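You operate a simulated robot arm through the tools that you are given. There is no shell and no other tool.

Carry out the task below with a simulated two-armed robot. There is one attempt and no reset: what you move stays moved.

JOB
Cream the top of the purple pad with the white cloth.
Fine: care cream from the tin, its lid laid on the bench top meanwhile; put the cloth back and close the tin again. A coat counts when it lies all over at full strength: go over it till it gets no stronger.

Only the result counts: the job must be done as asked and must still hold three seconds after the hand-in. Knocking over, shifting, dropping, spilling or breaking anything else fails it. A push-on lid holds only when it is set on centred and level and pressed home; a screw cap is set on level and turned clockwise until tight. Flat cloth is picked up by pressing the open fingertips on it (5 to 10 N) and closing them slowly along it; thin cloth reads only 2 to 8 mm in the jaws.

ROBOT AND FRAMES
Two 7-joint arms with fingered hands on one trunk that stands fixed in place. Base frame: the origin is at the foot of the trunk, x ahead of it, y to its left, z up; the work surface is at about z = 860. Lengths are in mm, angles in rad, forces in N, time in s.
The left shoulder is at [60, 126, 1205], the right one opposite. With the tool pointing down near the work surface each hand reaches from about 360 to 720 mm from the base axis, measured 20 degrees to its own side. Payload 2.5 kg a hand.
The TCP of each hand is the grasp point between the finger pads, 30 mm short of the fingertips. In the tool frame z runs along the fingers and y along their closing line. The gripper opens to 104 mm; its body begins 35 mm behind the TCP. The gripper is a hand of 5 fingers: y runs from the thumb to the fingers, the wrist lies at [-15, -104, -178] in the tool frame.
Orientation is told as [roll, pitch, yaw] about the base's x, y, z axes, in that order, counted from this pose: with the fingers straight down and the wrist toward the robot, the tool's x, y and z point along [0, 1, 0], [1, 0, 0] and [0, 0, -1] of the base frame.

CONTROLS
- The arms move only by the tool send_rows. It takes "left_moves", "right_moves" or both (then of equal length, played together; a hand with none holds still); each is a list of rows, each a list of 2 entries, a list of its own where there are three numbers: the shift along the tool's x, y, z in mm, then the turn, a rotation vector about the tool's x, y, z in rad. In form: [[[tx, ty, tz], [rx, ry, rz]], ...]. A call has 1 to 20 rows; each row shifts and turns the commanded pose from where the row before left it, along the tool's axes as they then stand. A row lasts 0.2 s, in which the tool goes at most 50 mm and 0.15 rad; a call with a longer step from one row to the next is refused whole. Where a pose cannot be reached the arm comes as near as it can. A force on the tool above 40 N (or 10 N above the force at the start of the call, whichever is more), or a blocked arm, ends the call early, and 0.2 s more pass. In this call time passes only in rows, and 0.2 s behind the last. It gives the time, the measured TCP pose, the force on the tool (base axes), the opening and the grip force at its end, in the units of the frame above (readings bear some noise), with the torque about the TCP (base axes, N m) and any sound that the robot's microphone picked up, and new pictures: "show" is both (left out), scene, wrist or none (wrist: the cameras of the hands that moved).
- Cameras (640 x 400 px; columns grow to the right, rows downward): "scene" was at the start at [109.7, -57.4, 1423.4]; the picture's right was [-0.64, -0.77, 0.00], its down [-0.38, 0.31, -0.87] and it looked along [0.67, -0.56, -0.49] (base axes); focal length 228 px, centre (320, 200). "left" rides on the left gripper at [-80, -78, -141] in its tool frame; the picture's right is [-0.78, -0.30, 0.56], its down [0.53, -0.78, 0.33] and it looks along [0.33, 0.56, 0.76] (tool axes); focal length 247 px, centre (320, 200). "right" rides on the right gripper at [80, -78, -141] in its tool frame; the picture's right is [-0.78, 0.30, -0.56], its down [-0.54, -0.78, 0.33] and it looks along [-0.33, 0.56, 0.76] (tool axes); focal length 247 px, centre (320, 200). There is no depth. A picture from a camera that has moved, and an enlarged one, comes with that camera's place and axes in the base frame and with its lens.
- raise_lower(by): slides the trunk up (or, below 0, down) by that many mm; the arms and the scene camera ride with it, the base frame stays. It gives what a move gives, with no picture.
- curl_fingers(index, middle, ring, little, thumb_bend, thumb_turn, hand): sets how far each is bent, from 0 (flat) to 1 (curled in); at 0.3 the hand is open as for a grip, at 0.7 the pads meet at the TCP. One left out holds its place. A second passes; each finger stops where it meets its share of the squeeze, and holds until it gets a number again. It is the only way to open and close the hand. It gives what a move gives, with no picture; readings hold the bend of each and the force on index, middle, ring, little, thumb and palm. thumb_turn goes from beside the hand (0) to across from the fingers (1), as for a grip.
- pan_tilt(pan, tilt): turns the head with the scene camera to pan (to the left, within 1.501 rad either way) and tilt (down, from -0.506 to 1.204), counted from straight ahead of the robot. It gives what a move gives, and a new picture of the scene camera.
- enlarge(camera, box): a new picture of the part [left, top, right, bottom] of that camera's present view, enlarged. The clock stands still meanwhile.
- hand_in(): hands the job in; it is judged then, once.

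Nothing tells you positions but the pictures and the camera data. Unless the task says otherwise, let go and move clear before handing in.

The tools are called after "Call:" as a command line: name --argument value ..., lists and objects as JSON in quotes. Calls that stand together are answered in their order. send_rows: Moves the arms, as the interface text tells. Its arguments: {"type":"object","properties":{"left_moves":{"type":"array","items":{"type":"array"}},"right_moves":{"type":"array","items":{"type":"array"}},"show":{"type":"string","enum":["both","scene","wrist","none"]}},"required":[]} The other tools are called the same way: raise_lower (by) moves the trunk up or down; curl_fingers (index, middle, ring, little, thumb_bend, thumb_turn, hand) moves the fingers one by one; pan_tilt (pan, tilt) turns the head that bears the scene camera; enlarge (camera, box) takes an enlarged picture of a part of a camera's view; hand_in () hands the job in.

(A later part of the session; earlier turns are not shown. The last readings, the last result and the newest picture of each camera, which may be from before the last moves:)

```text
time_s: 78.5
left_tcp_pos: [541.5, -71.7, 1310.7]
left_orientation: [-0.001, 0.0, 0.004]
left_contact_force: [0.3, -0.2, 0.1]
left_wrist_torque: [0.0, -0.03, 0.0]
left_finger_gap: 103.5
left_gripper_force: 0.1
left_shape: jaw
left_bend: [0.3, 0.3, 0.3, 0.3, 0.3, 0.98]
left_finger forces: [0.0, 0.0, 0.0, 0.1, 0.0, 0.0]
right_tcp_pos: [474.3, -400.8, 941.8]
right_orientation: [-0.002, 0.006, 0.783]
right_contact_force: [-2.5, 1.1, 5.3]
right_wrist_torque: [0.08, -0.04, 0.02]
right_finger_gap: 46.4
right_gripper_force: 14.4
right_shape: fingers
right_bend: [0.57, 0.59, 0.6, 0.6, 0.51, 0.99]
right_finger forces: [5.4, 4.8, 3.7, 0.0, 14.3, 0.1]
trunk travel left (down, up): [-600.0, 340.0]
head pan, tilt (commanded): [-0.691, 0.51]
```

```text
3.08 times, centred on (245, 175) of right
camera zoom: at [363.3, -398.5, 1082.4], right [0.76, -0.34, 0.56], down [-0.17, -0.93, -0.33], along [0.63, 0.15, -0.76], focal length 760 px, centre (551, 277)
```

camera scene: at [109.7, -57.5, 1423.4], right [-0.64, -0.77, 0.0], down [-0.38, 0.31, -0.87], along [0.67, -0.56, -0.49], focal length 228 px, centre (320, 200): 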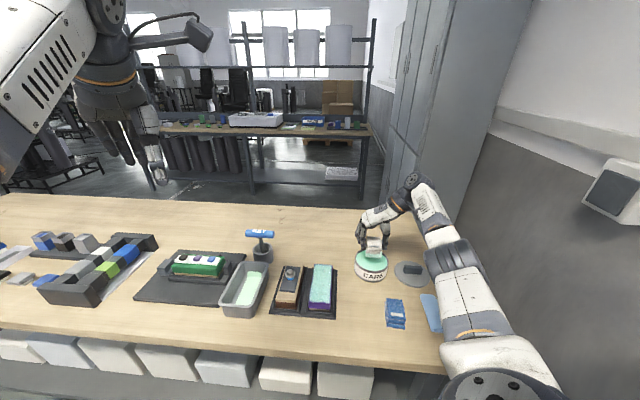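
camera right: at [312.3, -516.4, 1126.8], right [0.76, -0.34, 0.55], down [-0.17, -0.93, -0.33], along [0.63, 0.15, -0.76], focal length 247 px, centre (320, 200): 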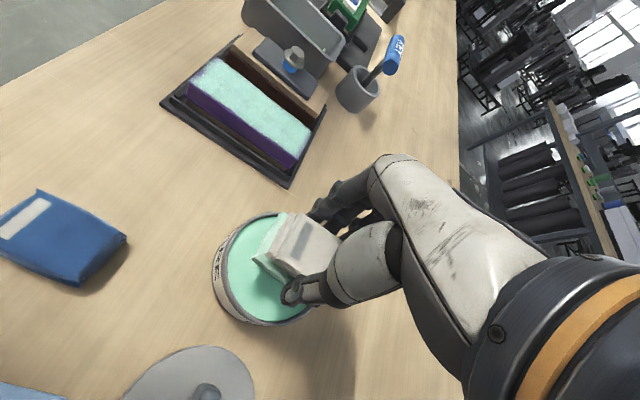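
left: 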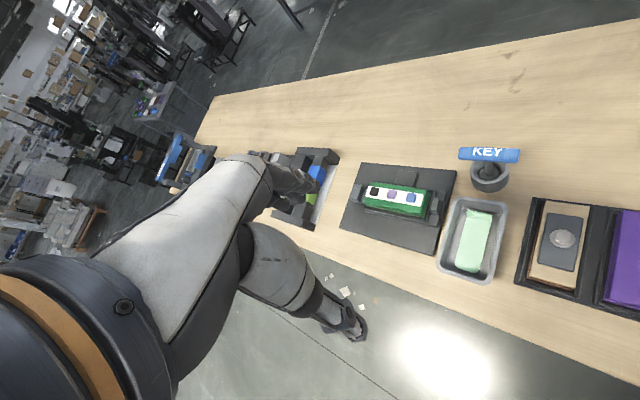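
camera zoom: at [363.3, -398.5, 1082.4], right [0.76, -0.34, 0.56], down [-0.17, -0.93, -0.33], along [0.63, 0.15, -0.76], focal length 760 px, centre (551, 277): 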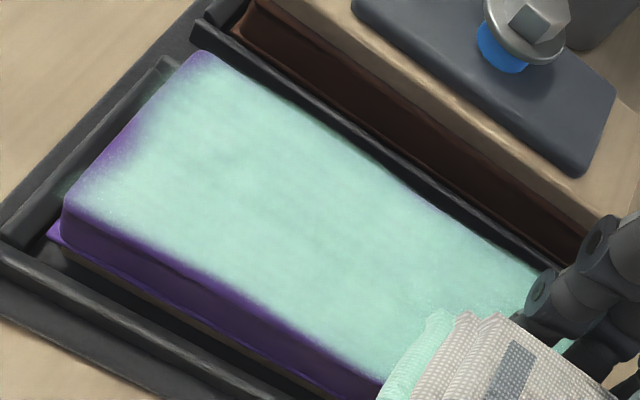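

The right side improved. Next I'll sweep across the far edge to the left.

Call:
send_rows --right_moves '[[[-4, 0, 0.3], [0, 0, 0]], [[0, 5, 0], [0, 0, 0]], [[0, 5, 0], [0, 0, 0]], [[0, 5, 0], [0, 0, 0]], [[0, 5, 0], [0, 0, 0]], [[0, 5, 0], [0, 0, 0]], [[0, 5, 0], [0, 0, 0]], [[0, 6, 0], [0, 0, 0]]]' --show "none"

Call:
enlarge --camera "scene" --box '[290, 245, 370, 315]'

Call:
enlarge --camera "right" --box '[140, 80, 360, 300]'

```text
time_s: 80.3
left_tcp_pos: [541.2, -72.2, 1311.0]
left_orientation: [-0.001, 0.001, 0.003]
left_contact_force: [0.8, 0.4, 0.4]
left_wrist_torque: [0.02, 0.04, 0.0]
left_finger_gap: 103.4
left_gripper_force: 0.0
left_shape: jaw
left_bend: [0.3, 0.3, 0.3, 0.3, 0.3, 0.98]
left_finger forces: [0.1, 0.0, 0.1, 0.0, 0.0, 0.0]
right_tcp_pos: [502.8, -379.9, 942.0]
right_orientation: [0.0, 0.003, 0.782]
right_contact_force: [-1.3, -2.1, 7.9]
right_wrist_torque: [-0.08, -0.02, 0.0]
right_finger_gap: 46.4
right_gripper_force: 14.0
right_shape: fingers
right_bend: [0.57, 0.6, 0.6, 0.6, 0.51, 0.99]
right_finger forces: [5.2, 4.4, 3.0, 0.1, 15.9, 0.1]
trunk travel left (down, up): [-600.0, 340.0]
head pan, tilt (commanded): [-0.691, 0.51]
```

```text
5.71 times, centred on (330, 280) of scene
camera zoom: at [108.7, -57.1, 1423.6], right [-0.64, -0.77, 0.0], down [-0.38, 0.31, -0.87], along [0.67, -0.56, -0.49], focal length 1300 px, centre (263, -257)
```

zoom: 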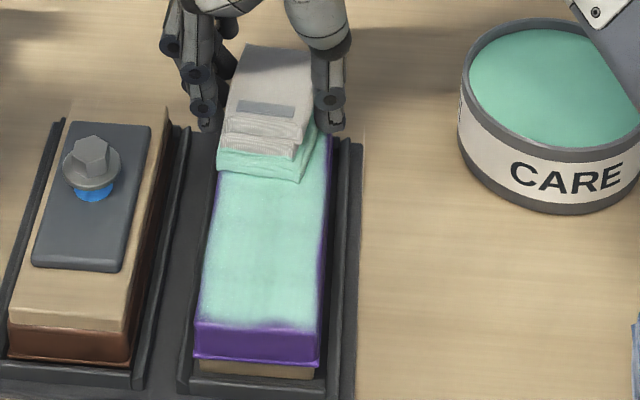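

```text
1.82 times, centred on (250, 190) of right
camera zoom: at [391.1, -375.6, 1081.7], right [0.76, -0.34, 0.56], down [-0.17, -0.93, -0.33], along [0.63, 0.15, -0.76], focal length 449 px, centre (447, 218)
```

zoom: 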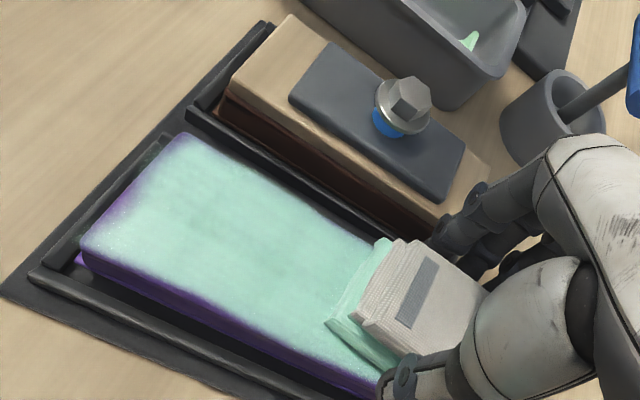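

Next comes the left lane back to the near end.

Call:
send_rows --right_moves '[[[4, 1, 0], [0, 0, 0]], [[7, 0, 0], [0, 0, 0]], [[7, 0, 0], [0, 0, 0]], [[7, 0, 0], [0, 0, 0]], [[7, 0, 0], [0, 0, 0]], [[7, 0, 0], [0, 0, 0]], [[7, 0, 0], [0, 0, 0]], [[7, 0, 0], [0, 0, 0]], [[7, 0, 0], [0, 0, 0]], [[7, 0, 0], [0, 0, 0]], [[7, 0, 0], [0, 0, 0]], [[7, 0, 0], [0, 0, 0]], [[7, 0, 0], [0, 0, 0]], [[7, 0, 0], [0, 0, 0]], [[7, 0, 0], [0, 0, 0]], [[7, 0, 0], [0, 0, 0]], [[7, 0, 0], [0, 0, 0]], [[4, 0, 0], [0, 0, 0]]]' --show "none"

Call:
enlarge --camera "scene" --box '[290, 245, 370, 315]'

Call:
enlarge --camera "right" --box '[180, 140, 400, 360]'

```text
time_s: 84.1
left_tcp_pos: [541.2, -73.0, 1309.6]
left_orientation: [-0.002, 0.003, 0.003]
left_contact_force: [0.2, 0.3, 0.4]
left_wrist_torque: [-0.01, -0.01, -0.02]
left_finger_gap: 103.6
left_gripper_force: 0.1
left_shape: jaw
left_bend: [0.3, 0.3, 0.3, 0.3, 0.3, 0.98]
left_finger forces: [0.0, 0.0, 0.0, 0.0, 0.1, 0.0]
right_tcp_pos: [418.6, -293.6, 941.0]
right_orientation: [0.001, 0.004, 0.782]
right_contact_force: [1.7, -2.4, 7.7]
right_wrist_torque: [-0.04, -0.18, -0.05]
right_finger_gap: 46.5
right_gripper_force: 14.8
right_shape: fingers
right_bend: [0.57, 0.6, 0.6, 0.6, 0.51, 0.99]
right_finger forces: [6.6, 5.0, 3.2, 0.0, 14.6, 0.0]
trunk travel left (down, up): [-600.0, 340.0]
head pan, tilt (commanded): [-0.691, 0.51]
```

```text
5.71 times, centred on (330, 280) of scene
camera zoom: at [109.4, -57.3, 1423.5], right [-0.64, -0.77, 0.0], down [-0.38, 0.31, -0.87], along [0.67, -0.56, -0.49], focal length 1300 px, centre (263, -257)
```

zoom: 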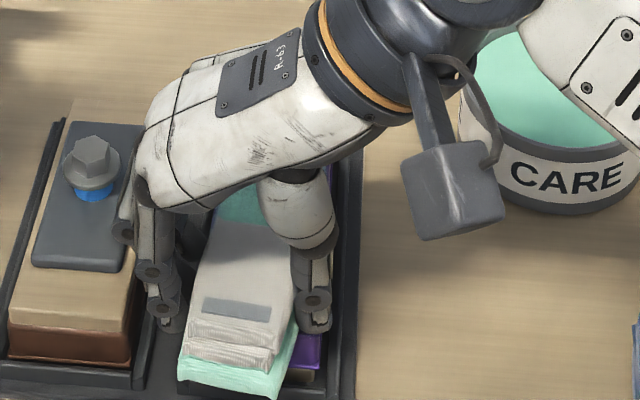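

```text
1.82 times, centred on (290, 250) of right
camera zoom: at [307.6, -290.0, 1081.5], right [0.76, -0.34, 0.55], down [-0.17, -0.93, -0.33], along [0.63, 0.15, -0.76], focal length 449 px, centre (374, 109)
```

zoom: 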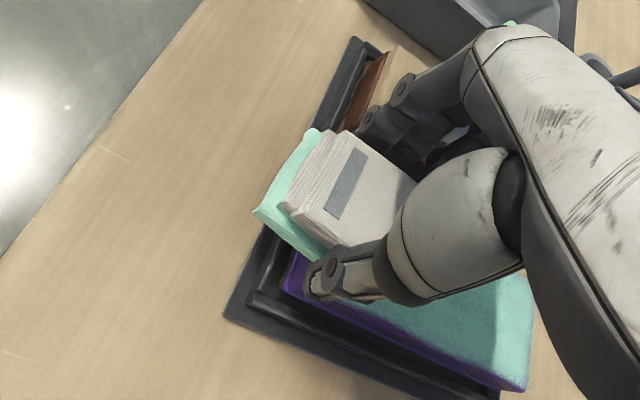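

I'm at the near-left corner. I'll tilt the cloth slightly down over the near edge and sweep along it, to work cream right onto the edge.

Call:
send_rows --right_moves '[[[2, 0, 0], [0, -0.05, 0]], [[2, 0, 0], [0, -0.05, 0]], [[0, -4, 0.5], [0, 0, 0]], [[0, -5, 0], [0, 0, 0]], [[0, -5, 0], [0, 0, 0]], [[0, -5, 0], [0, 0, 0]], [[0, -5, 0], [0, 0, 0]], [[0, -5, 0], [0, 0, 0]], [[0, -5, 0], [0, 0, 0]], [[0, 5, 0], [0, 0, 0]], [[0, 5, 0], [0, 0, 0]], [[0, 5, 0], [0, 0, 0]], [[0, 5, 0], [0, 0, 0]], [[0, 5, 0], [0, 0, 0]], [[0, 5, 0], [0, 0, 0]]]' --show "none"

Call:
enlarge --camera "scene" --box '[290, 245, 370, 315]'

Call:
enlarge --camera "right" --box '[180, 140, 400, 360]'

```text
time_s: 87.3
left_tcp_pos: [541.9, -73.3, 1310.4]
left_orientation: [-0.002, 0.001, 0.004]
left_contact_force: [-0.5, 0.0, -0.2]
left_wrist_torque: [-0.01, -0.01, -0.01]
left_finger_gap: 103.8
left_gripper_force: 0.0
left_shape: jaw
left_bend: [0.3, 0.3, 0.3, 0.3, 0.3, 0.98]
left_finger forces: [0.0, 0.0, 0.1, 0.0, 0.1, 0.0]
right_tcp_pos: [413.1, -294.1, 940.5]
right_orientation: [-0.099, 0.005, 0.782]
right_contact_force: [-1.9, -2.0, 5.6]
right_wrist_torque: [-0.01, 0.01, 0.01]
right_finger_gap: 46.9
right_gripper_force: 14.2
right_shape: fingers
right_bend: [0.57, 0.6, 0.61, 0.6, 0.51, 0.99]
right_finger forces: [5.7, 4.4, 2.8, 0.0, 15.7, 0.1]
trunk travel left (down, up): [-600.0, 340.0]
head pan, tilt (commanded): [-0.691, 0.51]
```

```text
5.71 times, centred on (330, 280) of scene
camera zoom: at [109.1, -57.3, 1423.5], right [-0.64, -0.77, 0.0], down [-0.38, 0.31, -0.87], along [0.67, -0.56, -0.49], focal length 1300 px, centre (263, -257)
```

zoom: 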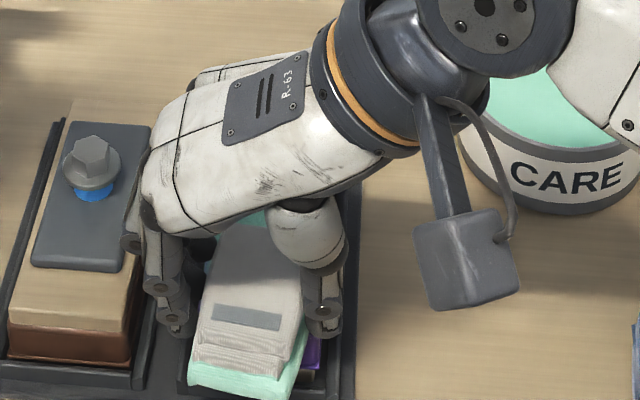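

```text
1.82 times, centred on (290, 250) of right
camera zoom: at [292.0, -280.5, 1072.3], right [0.72, -0.3, 0.63], down [-0.15, -0.95, -0.27], along [0.68, 0.1, -0.73], focal length 449 px, centre (374, 109)
```

zoom: 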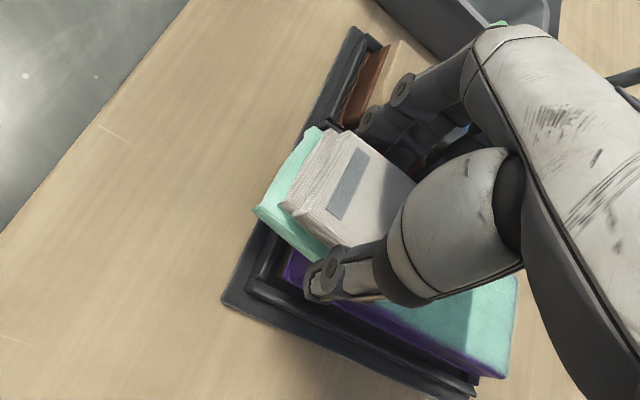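

I'll level the hand again and make a middle stroke to the far end so I can see the near edge.

Call:
send_rows --right_moves '[[[-2, 0, -0.5], [0, 0.05, 0]], [[-2, 0, 0], [0, 0.05, 0]], [[-7, -1, 0], [0, 0, 0]], [[-7, -1, 0], [0, 0, 0]], [[-7, -1, 0], [0, 0, 0]], [[-7, -1, 0], [0, 0, 0]], [[-7, -1, 0], [0, 0, 0]], [[-7, -1, 0], [0, 0, 0]], [[-7, -1, 0], [0, 0, 0]], [[-7, -1, 0], [0, 0, 0]], [[-7, -1, 0], [0, 0, 0]], [[-7, 0, 0], [0, 0, 0]], [[-7, 0, 0], [0, 0, 0]], [[-7, 0, 0], [0, 0, 0]], [[-7, 0, 0], [0, 0, 0]], [[-7, 0, 0], [0, 0, 0]]]' --show "none"

Call:
enlarge --camera "scene" --box '[308, 266, 340, 310]'

Call:
enlarge --camera "right" --box '[150, 130, 290, 270]'

```text
time_s: 90.7
left_tcp_pos: [541.7, -71.9, 1308.9]
left_orientation: [-0.002, 0.002, 0.003]
left_contact_force: [0.1, 0.8, -0.8]
left_wrist_torque: [0.02, 0.05, 0.0]
left_finger_gap: 103.9
left_gripper_force: 0.0
left_shape: jaw
left_bend: [0.3, 0.3, 0.3, 0.3, 0.3, 0.98]
left_finger forces: [0.0, 0.1, 0.1, 0.0, 0.1, 0.0]
right_tcp_pos: [478.5, -373.1, 940.0]
right_orientation: [0.002, 0.003, 0.783]
right_contact_force: [-0.6, 0.9, 1.4]
right_wrist_torque: [-0.04, -0.06, 0.05]
right_finger_gap: 46.5
right_gripper_force: 14.0
right_shape: fingers
right_bend: [0.57, 0.6, 0.6, 0.6, 0.52, 0.99]
right_finger forces: [5.5, 4.8, 3.6, 0.1, 13.8, 0.0]
trunk travel left (down, up): [-600.0, 340.0]
head pan, tilt (commanded): [-0.691, 0.51]
```

```text
9.09 times, centred on (324, 288) of scene
camera zoom: at [109.4, -57.2, 1423.5], right [-0.64, -0.77, 0.0], down [-0.38, 0.31, -0.87], along [0.67, -0.56, -0.49], focal length 2068 px, centre (284, -600)
```

zoom: 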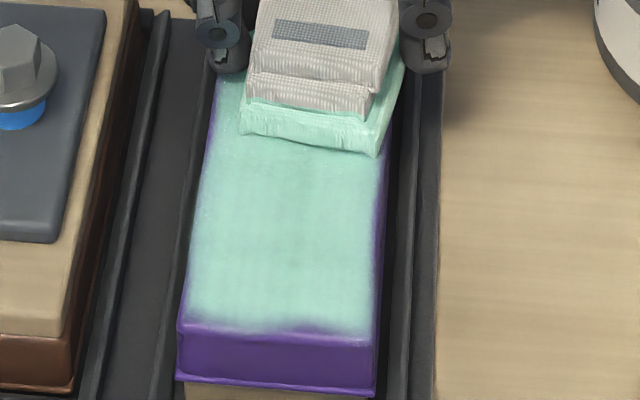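

```text
2.86 times, centred on (220, 200) of right
camera zoom: at [367.6, -369.0, 1081.7], right [0.76, -0.34, 0.55], down [-0.17, -0.93, -0.33], along [0.63, 0.15, -0.76], focal length 706 px, centre (606, 200)
```

zoom: 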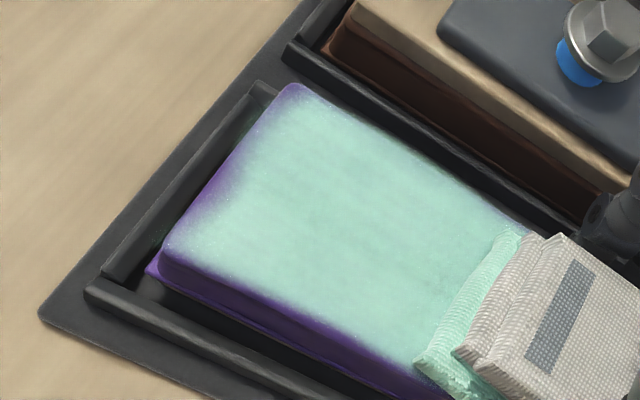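

The near-edge pattern no longer changes, so it looks saturated. I'll lift off and look at the whole pad from above.

Call:
send_rows --right_moves '[[[0, 0, -8], [0, 0, 0]], [[0, 0, -17], [0, 0, 0]], [[0, 0, -20], [0, 0, 0]], [[-9.5, -26, 0], [0, 0, 0]], [[-9.5, -26, 0], [0, 0, 0]], [[-9.5, -26, 0], [0, 0, 0]], [[-9.5, -26, 0], [0, 0, 0]], [[-9.5, -26, 0], [0, 0, 0]]]' --show "none"

Call:
enlarge --camera "scene" --box '[304, 260, 344, 310]'

Call:
enlarge --camera "right" --box '[160, 40, 340, 180]'

Call:
enlarge --camera "right" --box '[200, 150, 360, 310]'

```text
time_s: 92.5
left_tcp_pos: [542.5, -71.9, 1310.9]
left_orientation: [-0.002, 0.002, 0.003]
left_contact_force: [0.0, -0.4, 0.4]
left_wrist_torque: [0.03, 0.01, 0.02]
left_finger_gap: 103.9
left_gripper_force: 0.0
left_shape: jaw
left_bend: [0.3, 0.3, 0.3, 0.3, 0.3, 0.98]
left_finger forces: [0.0, 0.0, 0.0, 0.0, 0.0, 0.0]
right_tcp_pos: [419.3, -497.0, 985.4]
right_orientation: [0.001, 0.004, 0.785]
right_contact_force: [-0.1, 0.2, -0.4]
right_wrist_torque: [-0.01, 0.0, -0.03]
right_finger_gap: 46.4
right_gripper_force: 13.5
right_shape: fingers
right_bend: [0.57, 0.6, 0.6, 0.6, 0.52, 0.99]
right_finger forces: [5.7, 4.5, 3.2, 0.1, 13.6, 0.0]
trunk travel left (down, up): [-600.0, 340.0]
head pan, tilt (commanded): [-0.691, 0.51]
```

```text
8.00 times, centred on (324, 285) of scene
camera zoom: at [109.6, -57.6, 1423.4], right [-0.64, -0.77, 0.0], down [-0.38, 0.31, -0.87], along [0.67, -0.56, -0.49], focal length 1820 px, centre (288, -480)
```

zoom: 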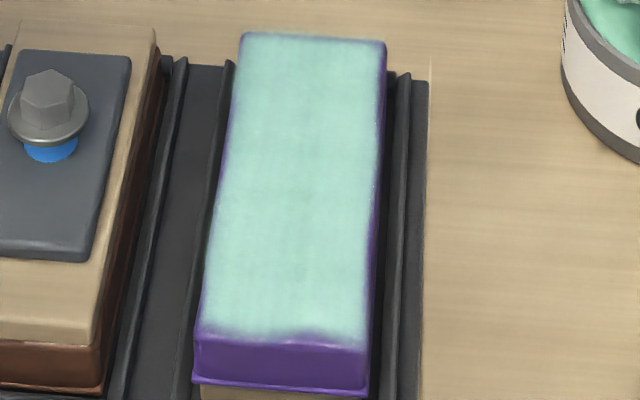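

```text
2.86 times, centred on (250, 110) of right
camera zoom: at [309.0, -494.2, 1126.6], right [0.76, -0.34, 0.55], down [-0.17, -0.93, -0.33], along [0.63, 0.15, -0.76], focal length 706 px, centre (520, 457)
```

zoom: 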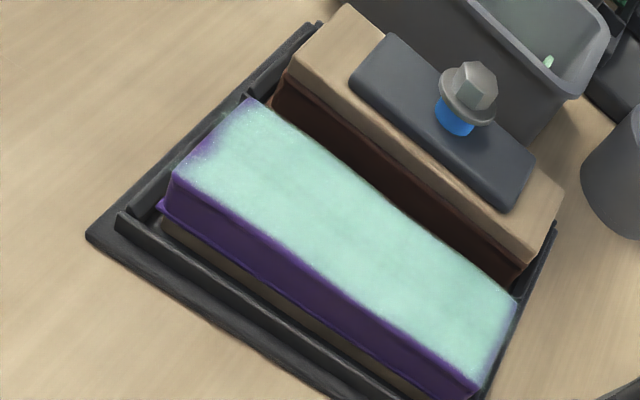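

```text
2.50 times, centred on (280, 230) of right
camera zoom: at [309.0, -494.2, 1126.6], right [0.76, -0.34, 0.55], down [-0.17, -0.93, -0.33], along [0.63, 0.15, -0.76], focal length 617 px, centre (420, 125)
```

zoom: 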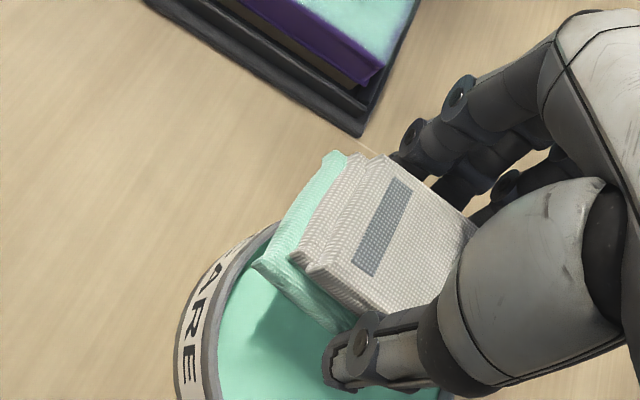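

The coat looks complete apart from the thin rounded edges, which have not changed over the last passes. For certainty I'll recharge once more and go over everything again, comparing strengths afterwards.

Call:
send_rows --right_moves '[[[-18.8, -15, 0], [0, 0, 0]], [[0, 0, 14], [0, 0, 0]], [[0, 0, 14], [0, 0, 0]], [[0, 0, 8], [0, 0, 0]], [[0, 0, 2], [0, 0, 0]]]' --show "none"

Call:
send_rows --right_moves '[[[0, 0, 1], [0, 0, 0]], [[0, 0, 1], [0, 0, 0]], [[0, 0, 1], [0, 0, 0]]]' --show "none"

Call:
enlarge --camera "scene" --box '[345, 230, 405, 280]'

```text
time_s: 93.7
left_tcp_pos: [542.0, -73.0, 1310.1]
left_orientation: [-0.003, 0.002, 0.004]
left_contact_force: [-0.7, -0.3, 0.3]
left_wrist_torque: [-0.02, 0.03, -0.01]
left_finger_gap: 103.7
left_gripper_force: 0.2
left_shape: jaw
left_bend: [0.3, 0.3, 0.3, 0.3, 0.3, 0.98]
left_finger forces: [0.0, 0.0, 0.0, 0.0, 0.0, 0.0]
right_tcp_pos: [422.6, -521.0, 948.5]
right_orientation: [0.001, 0.004, 0.781]
right_contact_force: [0.3, 0.4, -0.9]
right_wrist_torque: [-0.02, -0.04, -0.02]
right_finger_gap: 46.6
right_gripper_force: 13.3
right_shape: fingers
right_bend: [0.57, 0.6, 0.6, 0.6, 0.52, 0.99]
right_finger forces: [5.8, 4.3, 3.2, 0.0, 13.4, 0.1]
trunk travel left (down, up): [-600.0, 340.0]
head pan, tilt (commanded): [-0.691, 0.51]
```

```text
time_s: 94.5
left_tcp_pos: [542.2, -72.9, 1309.9]
left_orientation: [-0.001, 0.002, 0.002]
left_contact_force: [0.0, -0.9, -0.2]
left_wrist_torque: [0.01, 0.03, 0.03]
left_finger_gap: 103.4
left_gripper_force: 0.1
left_shape: jaw
left_bend: [0.3, 0.3, 0.3, 0.3, 0.3, 0.98]
left_finger forces: [0.1, 0.0, 0.0, 0.0, 0.1, 0.0]
right_tcp_pos: [423.0, -521.2, 945.4]
right_orientation: [0.001, 0.005, 0.783]
right_contact_force: [0.2, 0.2, -0.7]
right_wrist_torque: [-0.02, -0.03, -0.04]
right_finger_gap: 46.5
right_gripper_force: 13.4
right_shape: fingers
right_bend: [0.57, 0.6, 0.6, 0.6, 0.52, 0.99]
right_finger forces: [5.7, 4.4, 3.2, 0.1, 13.5, 0.1]
trunk travel left (down, up): [-600.0, 340.0]
head pan, tilt (commanded): [-0.691, 0.51]
```

```text
8.00 times, centred on (375, 255) of scene
camera zoom: at [109.7, -57.4, 1423.4], right [-0.64, -0.77, 0.0], down [-0.38, 0.31, -0.87], along [0.67, -0.56, -0.49], focal length 1820 px, centre (-120, -240)
```

zoom: 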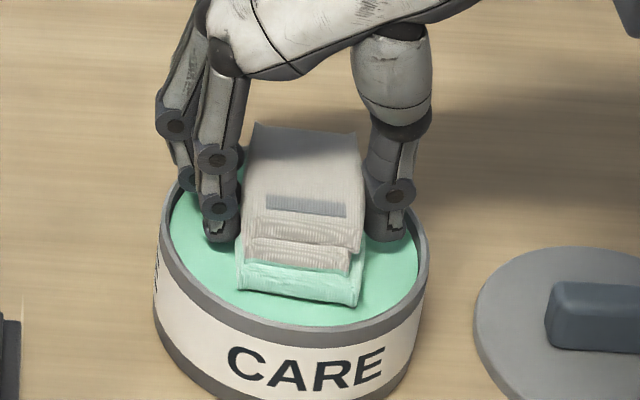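

Call:
send_rows --right_moves '[[[0, 0, 1], [0, 0, 0]], [[0, 0, 1], [0, 0, 0]], [[0, 0, 1], [0, 0, 0]]]' --show "none"

```text
time_s: 95.3
left_tcp_pos: [540.5, -72.0, 1310.2]
left_orientation: [-0.002, 0.002, 0.001]
left_contact_force: [0.3, -0.8, -0.4]
left_wrist_torque: [0.03, 0.03, -0.02]
left_finger_gap: 103.8
left_gripper_force: 0.2
left_shape: jaw
left_bend: [0.3, 0.3, 0.3, 0.3, 0.3, 0.98]
left_finger forces: [0.0, 0.1, 0.1, 0.0, 0.1, 0.0]
right_tcp_pos: [421.3, -520.8, 944.3]
right_orientation: [0.001, 0.001, 0.783]
right_contact_force: [-0.8, -1.4, 5.7]
right_wrist_torque: [-0.05, -0.14, -0.01]
right_finger_gap: 46.8
right_gripper_force: 14.1
right_shape: fingers
right_bend: [0.57, 0.6, 0.6, 0.6, 0.51, 0.99]
right_finger forces: [5.5, 4.6, 3.4, 0.0, 14.7, 0.0]
trunk travel left (down, up): [-600.0, 340.0]
head pan, tilt (commanded): [-0.691, 0.51]
```

Recharged. I'll carry it to the near-right corner for a complete going-over.

Call:
send_rows --right_moves '[[[0, 0, -8], [0, 0, 0]], [[0, 0, -16], [0, 0, 0]], [[0, 0, -16], [0, 0, 0]], [[26, 21.2, 0], [0, 0, 0]], [[26, 21.2, 0], [0, 0, 0]], [[26, 21.2, 0], [0, 0, 0]], [[26, 21.2, 0], [0, 0, 0]], [[26, 21.2, 0], [0, 0, 0]], [[26, 21.2, 0], [0, 0, 0]], [[0, 0, 15], [0, 0, 0]], [[0, 0, 15], [0, 0, 0]], [[0, 0, 8], [0, 0, 0]], [[0, 0, 2], [0, 0, 0]]]' --show "none"

Call:
send_rows --right_moves '[[[0, 0, 1], [0, 0, 0]], [[0, 0, 1], [0, 0, 0]]]' --show "none"

```text
time_s: 98.1
left_tcp_pos: [542.9, -72.4, 1309.4]
left_orientation: [-0.002, 0.002, 0.003]
left_contact_force: [-0.2, -0.3, -0.5]
left_wrist_torque: [0.01, -0.02, 0.01]
left_finger_gap: 103.6
left_gripper_force: 0.1
left_shape: jaw
left_bend: [0.3, 0.3, 0.3, 0.3, 0.3, 0.98]
left_finger forces: [0.2, 0.0, 0.0, 0.0, 0.0, 0.0]
right_tcp_pos: [403.0, -321.5, 943.0]
right_orientation: [0.003, 0.003, 0.781]
right_contact_force: [0.5, 0.4, -0.9]
right_wrist_torque: [0.01, -0.02, 0.01]
right_finger_gap: 46.5
right_gripper_force: 13.6
right_shape: fingers
right_bend: [0.57, 0.6, 0.6, 0.6, 0.52, 0.99]
right_finger forces: [5.6, 4.4, 3.2, 0.0, 13.3, 0.1]
trunk travel left (down, up): [-600.0, 340.0]
head pan, tilt (commanded): [-0.691, 0.51]
```

```text
time_s: 98.7
left_tcp_pos: [542.1, -72.6, 1310.3]
left_orientation: [-0.002, 0.002, 0.003]
left_contact_force: [-0.2, 0.2, 0.6]
left_wrist_torque: [0.01, 0.01, 0.01]
left_finger_gap: 103.6
left_gripper_force: 0.0
left_shape: jaw
left_bend: [0.3, 0.3, 0.3, 0.3, 0.3, 0.98]
left_finger forces: [0.0, 0.1, 0.0, 0.0, 0.1, 0.0]
right_tcp_pos: [402.6, -320.3, 940.7]
right_orientation: [0.001, 0.003, 0.781]
right_contact_force: [-0.1, -1.3, 5.0]
right_wrist_torque: [-0.01, -0.14, -0.05]
right_finger_gap: 46.6
right_gripper_force: 14.1
right_shape: fingers
right_bend: [0.57, 0.6, 0.6, 0.6, 0.52, 0.99]
right_finger forces: [5.7, 4.5, 3.3, 0.0, 14.3, 0.0]
trunk travel left (down, up): [-600.0, 340.0]
head pan, tilt (commanded): [-0.691, 0.51]
```

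Call:
send_rows --right_moves '[[[4, 0, 0.5], [0, 0, 0]], [[0, 5, 0], [0, 0, 0]], [[0, 5, 0], [0, 0, 0]], [[0, 5, 0], [0, 0, 0]], [[0, 5, 0], [0, 0, 0]], [[0, 5, 0], [0, 0, 0]], [[0, 5, 0], [0, 0, 0]], [[-5, 0, 0], [0, 0, 0]], [[0, -5, 0], [0, 0, 0]], [[0, -5, 0], [0, 0, 0]], [[0, -5, 0], [0, 0, 0]], [[0, -5, 0], [0, 0, 0]], [[0, -5, 0], [0, 0, 0]], [[0, -5, 0], [0, 0, 0]], [[0, -4, 0], [0, 0, 0]]]' --show "none"

Call:
send_rows --right_moves '[[[-7, 0, 0], [0, 0, 0]], [[-7, 0, 0], [0, 0, 0]], [[-7, 0, 0], [0, 0, 0]], [[-7, 0, 0], [0, 0, 0]], [[-7, 0, 0], [0, 0, 0]], [[-7, 0, 0], [0, 0, 0]], [[-7, 0, 0], [0, 0, 0]], [[-7, 0, 0], [0, 0, 0]], [[-7, 0, 0], [0, 0, 0]], [[-7, 0, 0], [0, 0, 0]], [[-7, 0, 0], [0, 0, 0]], [[-7, 0, 0], [0, 0, 0]], [[-7, 0, 0], [0, 0, 0]], [[-7, 0, 0], [0, 0, 0]], [[-7, 0, 0], [0, 0, 0]], [[-7, 0, 0], [0, 0, 0]]]' --show "none"

Call:
enlarge --camera "scene" --box '[304, 260, 344, 310]'

Call:
enlarge --camera "right" --box '[170, 90, 310, 230]'

```text
time_s: 101.9
left_tcp_pos: [541.1, -72.4, 1309.5]
left_orientation: [-0.003, 0.001, 0.004]
left_contact_force: [-0.4, 0.0, -0.1]
left_wrist_torque: [0.01, 0.01, 0.03]
left_finger_gap: 104.0
left_gripper_force: 0.2
left_shape: jaw
left_bend: [0.3, 0.3, 0.3, 0.3, 0.3, 0.98]
left_finger forces: [0.0, 0.1, 0.0, 0.0, 0.0, 0.0]
right_tcp_pos: [400.2, -323.6, 939.6]
right_orientation: [-0.001, 0.002, 0.785]
right_contact_force: [2.0, 2.1, 6.1]
right_wrist_torque: [0.14, -0.22, 0.06]
right_finger_gap: 46.5
right_gripper_force: 15.3
right_shape: fingers
right_bend: [0.57, 0.59, 0.6, 0.6, 0.52, 0.99]
right_finger forces: [6.8, 5.8, 4.0, 0.0, 13.5, 0.1]
trunk travel left (down, up): [-600.0, 340.0]
head pan, tilt (commanded): [-0.691, 0.51]
```

```text
time_s: 105.3
left_tcp_pos: [541.4, -72.6, 1310.4]
left_orientation: [0.0, 0.002, 0.003]
left_contact_force: [0.6, 0.2, -0.3]
left_wrist_torque: [-0.01, -0.02, 0.02]
left_finger_gap: 103.5
left_gripper_force: 0.1
left_shape: jaw
left_bend: [0.3, 0.3, 0.3, 0.3, 0.3, 0.98]
left_finger forces: [0.0, 0.0, 0.1, 0.0, 0.1, 0.0]
right_tcp_pos: [479.0, -403.3, 939.8]
right_orientation: [0.002, 0.006, 0.783]
right_contact_force: [-1.5, 1.4, 5.2]
right_wrist_torque: [0.08, -0.07, 0.06]
right_finger_gap: 46.7
right_gripper_force: 14.3
right_shape: fingers
right_bend: [0.57, 0.59, 0.6, 0.6, 0.52, 0.99]
right_finger forces: [5.7, 4.9, 3.7, 0.0, 14.8, 0.0]
trunk travel left (down, up): [-600.0, 340.0]
head pan, tilt (commanded): [-0.691, 0.51]
```

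```text
8.00 times, centred on (324, 285) of scene
camera zoom: at [109.1, -56.8, 1423.5], right [-0.64, -0.77, 0.0], down [-0.38, 0.31, -0.87], along [0.67, -0.56, -0.49], focal length 1820 px, centre (288, -480)
```

zoom: 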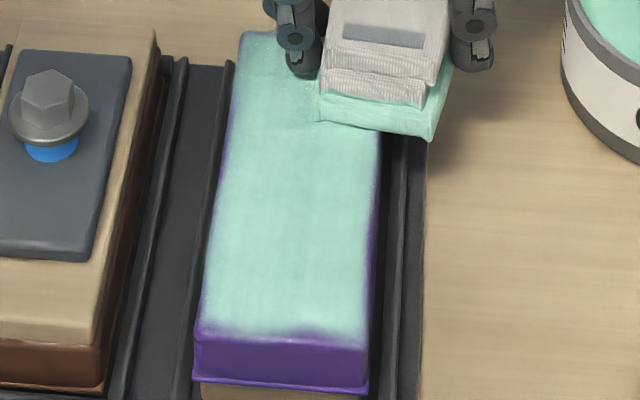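

```text
2.86 times, centred on (240, 160) of right
camera zoom: at [368.1, -400.6, 1080.6], right [0.76, -0.34, 0.55], down [-0.17, -0.93, -0.33], along [0.63, 0.15, -0.76], focal length 706 px, centre (549, 314)
```

zoom: 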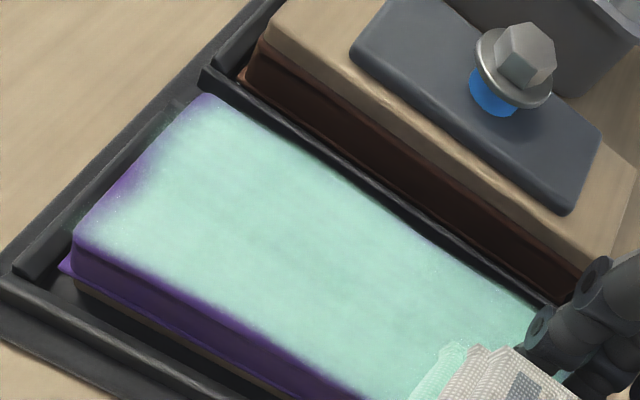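

The near-edge pattern is unchanged again, so it's at its limit. I'll finish this round with the far edge, the left lane and a middle pass.

Call:
send_rows --right_moves '[[[0, 5, 0], [0, 0, 0]], [[0, 5, 0], [0, 0, 0]], [[0, 5, 0], [0, 0, 0]], [[0, 5, 0], [0, 0, 0]], [[0, 5, 0], [0, 0, 0]], [[0, 5, 0], [0, 0, 0]], [[0, 5, 0], [0, 0, 0]]]' --show "none"

Call:
send_rows --right_moves '[[[7, 0, 0], [0, 0, 0]], [[7, 0, 0], [0, 0, 0]], [[7, 0, 0], [0, 0, 0]], [[7, 0, 0], [0, 0, 0]], [[7, 0, 0], [0, 0, 0]], [[7, 0, 0], [0, 0, 0]], [[7, 0, 0], [0, 0, 0]], [[7, 0, 0], [0, 0, 0]], [[7, 0, 0], [0, 0, 0]], [[7, 0, 0], [0, 0, 0]], [[7, 0, 0], [0, 0, 0]], [[7, 0, 0], [0, 0, 0]], [[7, 0, 0], [0, 0, 0]], [[7, 0, 0], [0, 0, 0]], [[7, 0, 0], [0, 0, 0]], [[7, 0, 0], [0, 0, 0]]]' --show "none"

Call:
send_rows --right_moves '[[[0, -5, 0], [0, 0, 0]], [[0, -5, 0], [0, 0, 0]], [[0, -5, 0], [0, 0, 0]], [[-7, 0, 0], [0, 0, 0]], [[-7, 0, 0], [0, 0, 0]], [[-7, 0, 0], [0, 0, 0]], [[-7, 0, 0], [0, 0, 0]], [[-7, 0, 0], [0, 0, 0]], [[-7, 0, 0], [0, 0, 0]], [[-7, 0, 0], [0, 0, 0]], [[-7, 0, 0], [0, 0, 0]], [[-7, 0, 0], [0, 0, 0]], [[-7, 0, 0], [0, 0, 0]], [[-7, 0, 0], [0, 0, 0]], [[-7, 0, 0], [0, 0, 0]], [[-7, 0, 0], [0, 0, 0]], [[-7, 0, 0], [0, 0, 0]], [[-7, 0, 0], [0, 0, 0]]]' --show "none"

Call:
enlarge --camera "scene" --box '[290, 245, 370, 315]'

```text
time_s: 106.9
left_tcp_pos: [540.4, -71.4, 1310.3]
left_orientation: [-0.002, -0.001, 0.005]
left_contact_force: [0.3, 0.2, 0.2]
left_wrist_torque: [0.01, -0.01, -0.03]
left_finger_gap: 103.6
left_gripper_force: 0.0
left_shape: jaw
left_bend: [0.3, 0.3, 0.3, 0.3, 0.3, 0.98]
left_finger forces: [0.0, 0.0, 0.0, 0.0, 0.0, 0.0]
right_tcp_pos: [503.1, -379.4, 938.9]
right_orientation: [0.0, 0.003, 0.782]
right_contact_force: [-0.4, -1.9, 6.6]
right_wrist_torque: [-0.01, -0.05, -0.02]
right_finger_gap: 46.7
right_gripper_force: 15.2
right_shape: fingers
right_bend: [0.57, 0.59, 0.6, 0.6, 0.52, 0.99]
right_finger forces: [5.8, 4.7, 3.1, 0.0, 16.5, 0.0]
trunk travel left (down, up): [-600.0, 340.0]
head pan, tilt (commanded): [-0.691, 0.51]
```

```text
time_s: 110.3
left_tcp_pos: [542.8, -72.9, 1311.2]
left_orientation: [-0.002, 0.002, 0.005]
left_contact_force: [0.3, -0.4, -1.0]
left_wrist_torque: [-0.01, 0.04, 0.03]
left_finger_gap: 103.9
left_gripper_force: 0.0
left_shape: jaw
left_bend: [0.3, 0.3, 0.3, 0.3, 0.3, 0.98]
left_finger forces: [0.1, 0.0, 0.0, 0.0, 0.0, 0.0]
right_tcp_pos: [424.7, -299.3, 939.7]
right_orientation: [0.001, 0.003, 0.782]
right_contact_force: [1.5, -1.8, 4.9]
right_wrist_torque: [0.0, -0.11, -0.06]
right_finger_gap: 46.8
right_gripper_force: 15.2
right_shape: fingers
right_bend: [0.57, 0.59, 0.6, 0.6, 0.52, 0.99]
right_finger forces: [6.4, 5.0, 3.0, 0.0, 15.4, 0.0]
trunk travel left (down, up): [-600.0, 340.0]
head pan, tilt (commanded): [-0.691, 0.51]
```

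```text
time_s: 114.1
left_tcp_pos: [541.1, -72.8, 1310.7]
left_orientation: [-0.001, 0.001, 0.004]
left_contact_force: [0.5, 0.2, -0.7]
left_wrist_torque: [0.01, 0.01, -0.01]
left_finger_gap: 103.7
left_gripper_force: 0.0
left_shape: jaw
left_bend: [0.3, 0.3, 0.3, 0.3, 0.3, 0.98]
left_finger forces: [0.1, 0.1, 0.0, 0.0, 0.0, 0.0]
right_tcp_pos: [489.0, -384.1, 940.3]
right_orientation: [0.003, 0.006, 0.784]
right_contact_force: [-1.5, 1.0, 4.4]
right_wrist_torque: [0.08, -0.06, 0.03]
right_finger_gap: 46.9
right_gripper_force: 14.6
right_shape: fingers
right_bend: [0.57, 0.59, 0.6, 0.6, 0.52, 0.99]
right_finger forces: [5.7, 4.8, 3.4, 0.0, 14.9, 0.0]
trunk travel left (down, up): [-600.0, 340.0]
head pan, tilt (commanded): [-0.691, 0.51]
```

```text
5.71 times, centred on (330, 280) of scene
camera zoom: at [109.3, -57.1, 1423.5], right [-0.64, -0.77, 0.0], down [-0.38, 0.31, -0.87], along [0.67, -0.56, -0.49], focal length 1300 px, centre (263, -257)
```

zoom: 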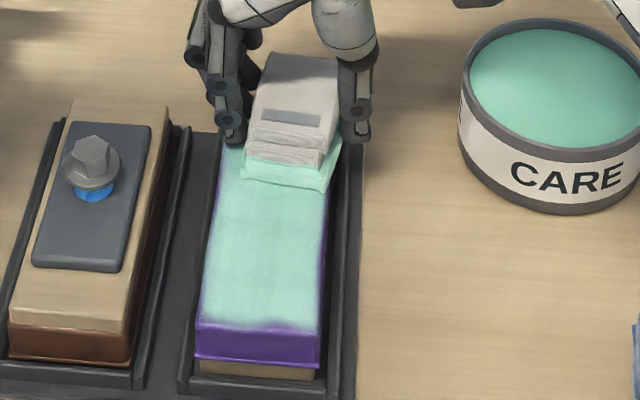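

I'll lift off and inspect the pad from both cameras.

Call:
send_rows --right_moves '[[[0, 0, -8], [0, 0, 0]], [[0, 0, -17], [0, 0, 0]], [[0, 0, -20], [0, 0, 0]], [[-6, -26, 0], [0, 0, 0]], [[-6, -26, 0], [0, 0, 0]], [[-6, -26, 0], [0, 0, 0]], [[-6, -26, 0], [0, 0, 0]], [[-6, -26, 0], [0, 0, 0]]]' --show "scene"

Call:
enlarge --camera "scene" --box '[304, 260, 344, 310]'

Call:
enlarge --camera "right" --box '[160, 40, 340, 180]'

Call:
enlarge --camera "scene" --box '[308, 293, 332, 308]'

```text
time_s: 115.9
left_tcp_pos: [541.3, -71.7, 1309.4]
left_orientation: [0.0, 0.002, 0.003]
left_contact_force: [-0.6, -1.5, 0.4]
left_wrist_torque: [0.03, -0.02, 0.02]
left_finger_gap: 103.8
left_gripper_force: 0.0
left_shape: jaw
left_bend: [0.3, 0.3, 0.3, 0.3, 0.3, 0.98]
left_finger forces: [0.1, 0.0, 0.0, 0.0, 0.1, 0.1]
right_tcp_pos: [417.3, -498.2, 984.7]
right_orientation: [0.0, 0.003, 0.783]
right_contact_force: [0.3, 0.2, -0.5]
right_wrist_torque: [0.03, -0.03, -0.03]
right_finger_gap: 46.8
right_gripper_force: 13.7
right_shape: fingers
right_bend: [0.57, 0.59, 0.6, 0.6, 0.52, 0.99]
right_finger forces: [5.7, 4.4, 3.2, 0.1, 13.9, 0.0]
trunk travel left (down, up): [-600.0, 340.0]
head pan, tilt (commanded): [-0.691, 0.51]
camera scene: at [109.6, -57.6, 1423.4], right [-0.64, -0.77, 0.0], down [-0.38, 0.31, -0.87], along [0.67, -0.56, -0.49], focal length 228 px, centre (320, 200)
```

scene: 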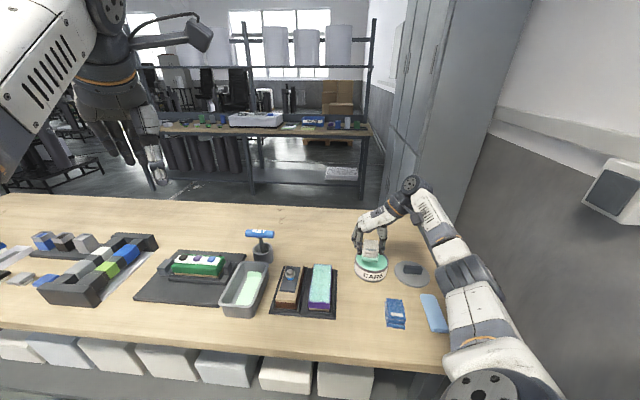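

```text
8.00 times, centred on (324, 285) of scene
camera zoom: at [109.6, -57.6, 1423.4], right [-0.64, -0.77, 0.0], down [-0.38, 0.31, -0.87], along [0.67, -0.56, -0.49], focal length 1820 px, centre (288, -480)
```

zoom: 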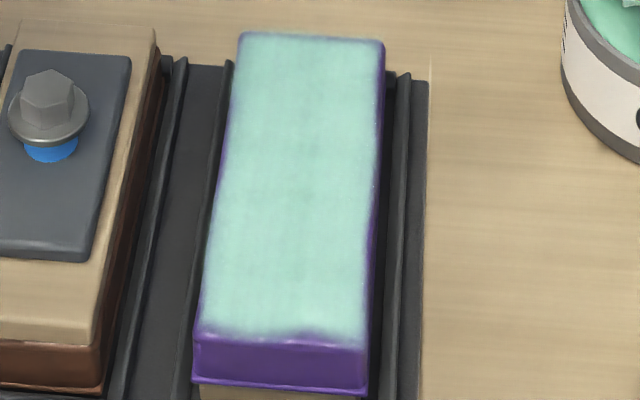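

```text
2.86 times, centred on (250, 110) of right
camera zoom: at [306.2, -494.6, 1125.7], right [0.76, -0.34, 0.55], down [-0.17, -0.93, -0.33], along [0.63, 0.15, -0.76], focal length 706 px, centre (520, 457)
```

zoom: 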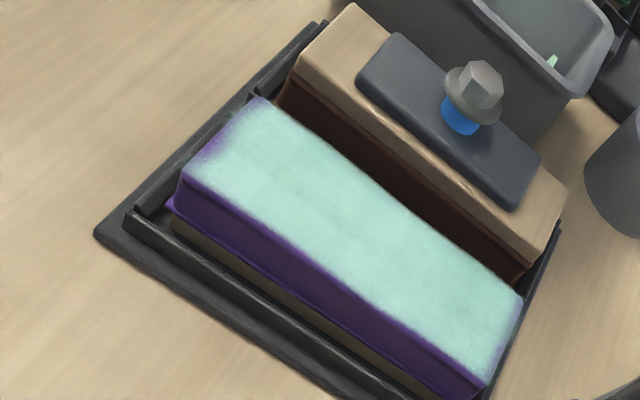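

```text
16.00 times, centred on (320, 300) of scene
camera zoom: at [109.6, -57.6, 1423.4], right [-0.64, -0.77, 0.0], down [-0.38, 0.31, -0.87], along [0.67, -0.56, -0.49], focal length 3639 px, centre (320, -1408)
```

zoom: 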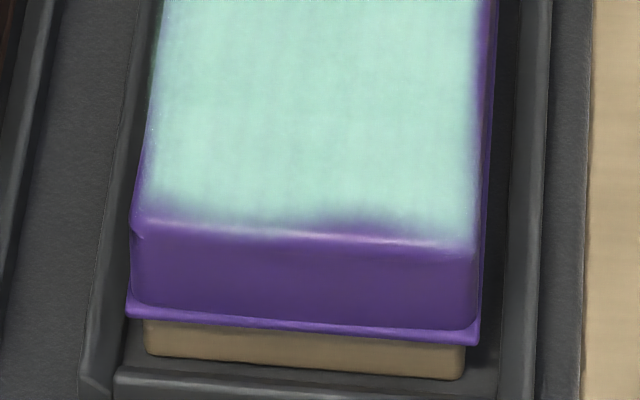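

The coat pattern is now identical to before this round: interior at full strength, with only the thin rounded edge outside it. So the coat is done. I'll carry the cloth back to its place.

Call:
send_rows --right_moves '[[[33.5, 8.3, 0], [0, 0, 0]], [[33.5, 8.3, 0], [0, 0, 0]], [[33.5, 8.3, 0], [0, 0, 0]], [[33.5, 8.3, 0], [0, 0, 0]], [[0, 0, 0], [0, 0, -0.06]], [[0, 0, 0], [0, 0, -0.06]], [[0, 0, 20], [0, 0, 0]], [[0, 0, 15], [0, 0, 0]]]'

Call:
enlarge --camera "scene" --box '[310, 260, 400, 340]'

Call:
enlarge --camera "right" --box '[200, 140, 400, 360]'

```text
time_s: 117.7
left_tcp_pos: [542.5, -72.8, 1308.8]
left_orientation: [-0.002, 0.003, 0.004]
left_contact_force: [0.2, -0.2, 0.5]
left_wrist_torque: [0.02, 0.02, 0.0]
left_finger_gap: 103.6
left_gripper_force: 0.1
left_shape: jaw
left_bend: [0.3, 0.3, 0.3, 0.3, 0.3, 0.98]
left_finger forces: [0.0, 0.0, 0.1, 0.1, 0.1, 0.0]
right_tcp_pos: [346.6, -379.5, 949.2]
right_orientation: [0.002, 0.003, 0.904]
right_contact_force: [1.3, 0.3, -0.7]
right_wrist_torque: [0.0, 0.02, -0.02]
right_finger_gap: 46.5
right_gripper_force: 13.6
right_shape: fingers
right_bend: [0.57, 0.59, 0.6, 0.6, 0.52, 0.99]
right_finger forces: [5.7, 4.3, 2.9, 0.1, 13.4, 0.0]
trunk travel left (down, up): [-600.0, 340.0]
head pan, tilt (commanded): [-0.691, 0.51]
camera scene: at [109.7, -57.5, 1423.5], right [-0.64, -0.77, 0.0], down [-0.38, 0.31, -0.87], along [0.67, -0.56, -0.49], focal length 228 px, centre (320, 200)
camera right: at [236.4, -389.7, 1090.6], right [0.79, -0.25, 0.55], down [-0.06, -0.94, -0.33], along [0.6, 0.23, -0.76], focal length 247 px, centre (320, 200)
```

scene: 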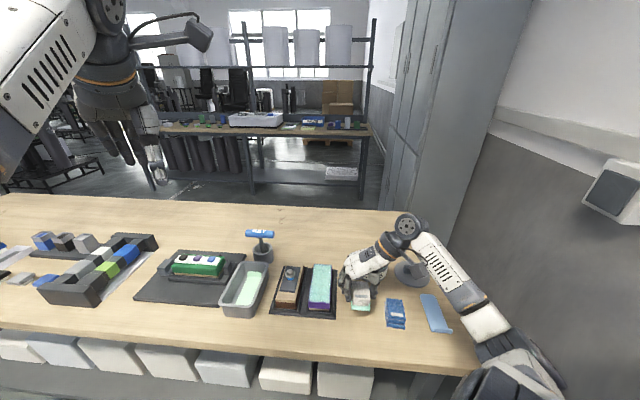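
right: 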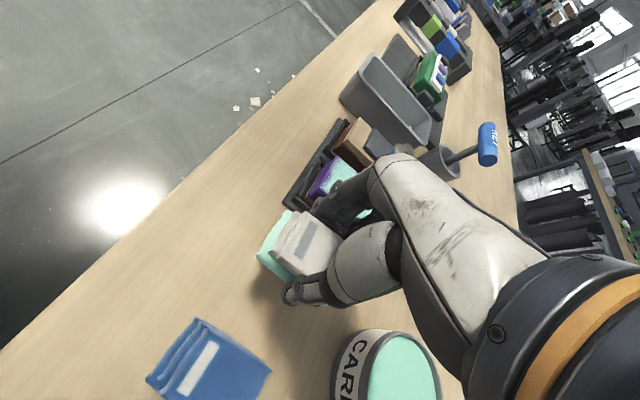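

```text
5.00 times, centred on (355, 300) of scene
camera zoom: at [109.7, -57.5, 1423.5], right [-0.64, -0.77, 0.0], down [-0.38, 0.31, -0.87], along [0.67, -0.56, -0.49], focal length 1137 px, centre (145, -300)
```

zoom: 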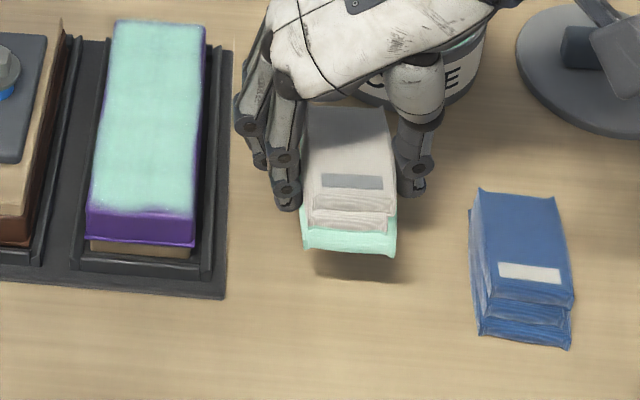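

```text
1.82 times, centred on (300, 250) of right
camera zoom: at [236.4, -389.7, 1090.6], right [0.79, -0.25, 0.55], down [-0.06, -0.94, -0.33], along [0.6, 0.23, -0.76], focal length 449 px, centre (356, 109)
```

zoom: 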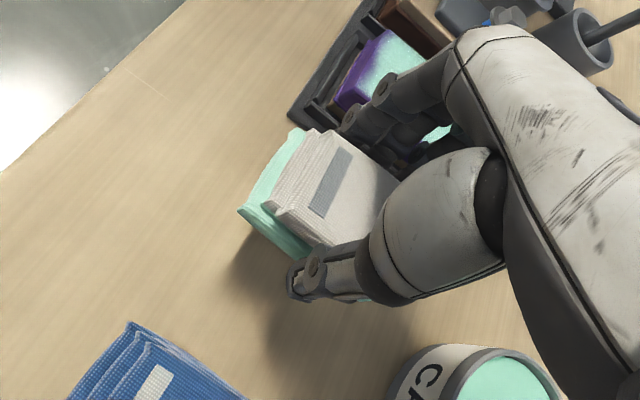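

The pad, tray and blue cloth are undisturbed. The cloth has turned and slid slightly in my hand, so I'll correct for that (about 5 mm toward the near end and +0.07 rad) and lower it to the bench at its old spot.

Call:
send_rows --right_moves '[[[4.8, 0, 8], [0, 0, -0.07]], [[0, 0, 12], [0, 0, 0]], [[0, 0, 12], [0, 0, 0]], [[0, 0, 8], [0, 0, 0]]]' --show "none"

Call:
enlarge --camera "scene" --box '[310, 260, 400, 340]'

Call:
enlarge --camera "right" --box '[200, 140, 400, 360]'

```text
time_s: 118.7
left_tcp_pos: [540.7, -72.6, 1309.4]
left_orientation: [-0.001, 0.001, 0.004]
left_contact_force: [0.2, -0.1, -0.3]
left_wrist_torque: [0.0, 0.04, 0.01]
left_finger_gap: 103.9
left_gripper_force: 0.0
left_shape: jaw
left_bend: [0.3, 0.3, 0.3, 0.3, 0.3, 0.98]
left_finger forces: [0.0, 0.0, 0.1, 0.1, 0.1, 0.0]
right_tcp_pos: [343.1, -376.0, 910.1]
right_orientation: [0.001, 0.005, 0.973]
right_contact_force: [-0.7, -0.1, 0.4]
right_wrist_torque: [0.01, -0.02, -0.01]
right_finger_gap: 46.5
right_gripper_force: 13.2
right_shape: fingers
right_bend: [0.57, 0.59, 0.6, 0.6, 0.52, 0.99]
right_finger forces: [5.6, 4.3, 3.0, 0.1, 13.3, 0.0]
trunk travel left (down, up): [-600.0, 340.0]
head pan, tilt (commanded): [-0.691, 0.51]
```

```text
5.00 times, centred on (355, 300) of scene
camera zoom: at [109.7, -57.5, 1423.4], right [-0.64, -0.77, 0.0], down [-0.38, 0.31, -0.87], along [0.67, -0.56, -0.49], focal length 1137 px, centre (145, -300)
```

zoom: 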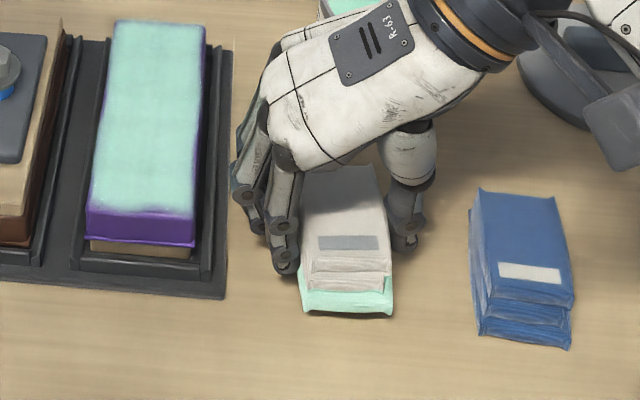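

```text
1.82 times, centred on (300, 250) of right
camera zoom: at [233.4, -393.9, 1050.3], right [0.81, -0.19, 0.55], down [0.0, -0.94, -0.33], along [0.59, 0.27, -0.76], focal length 449 px, centre (356, 109)
```

zoom: 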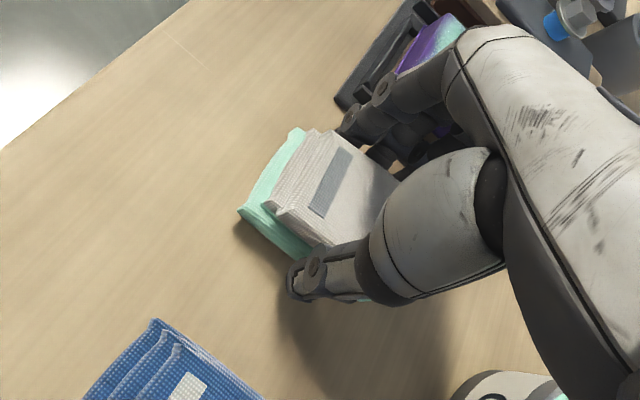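

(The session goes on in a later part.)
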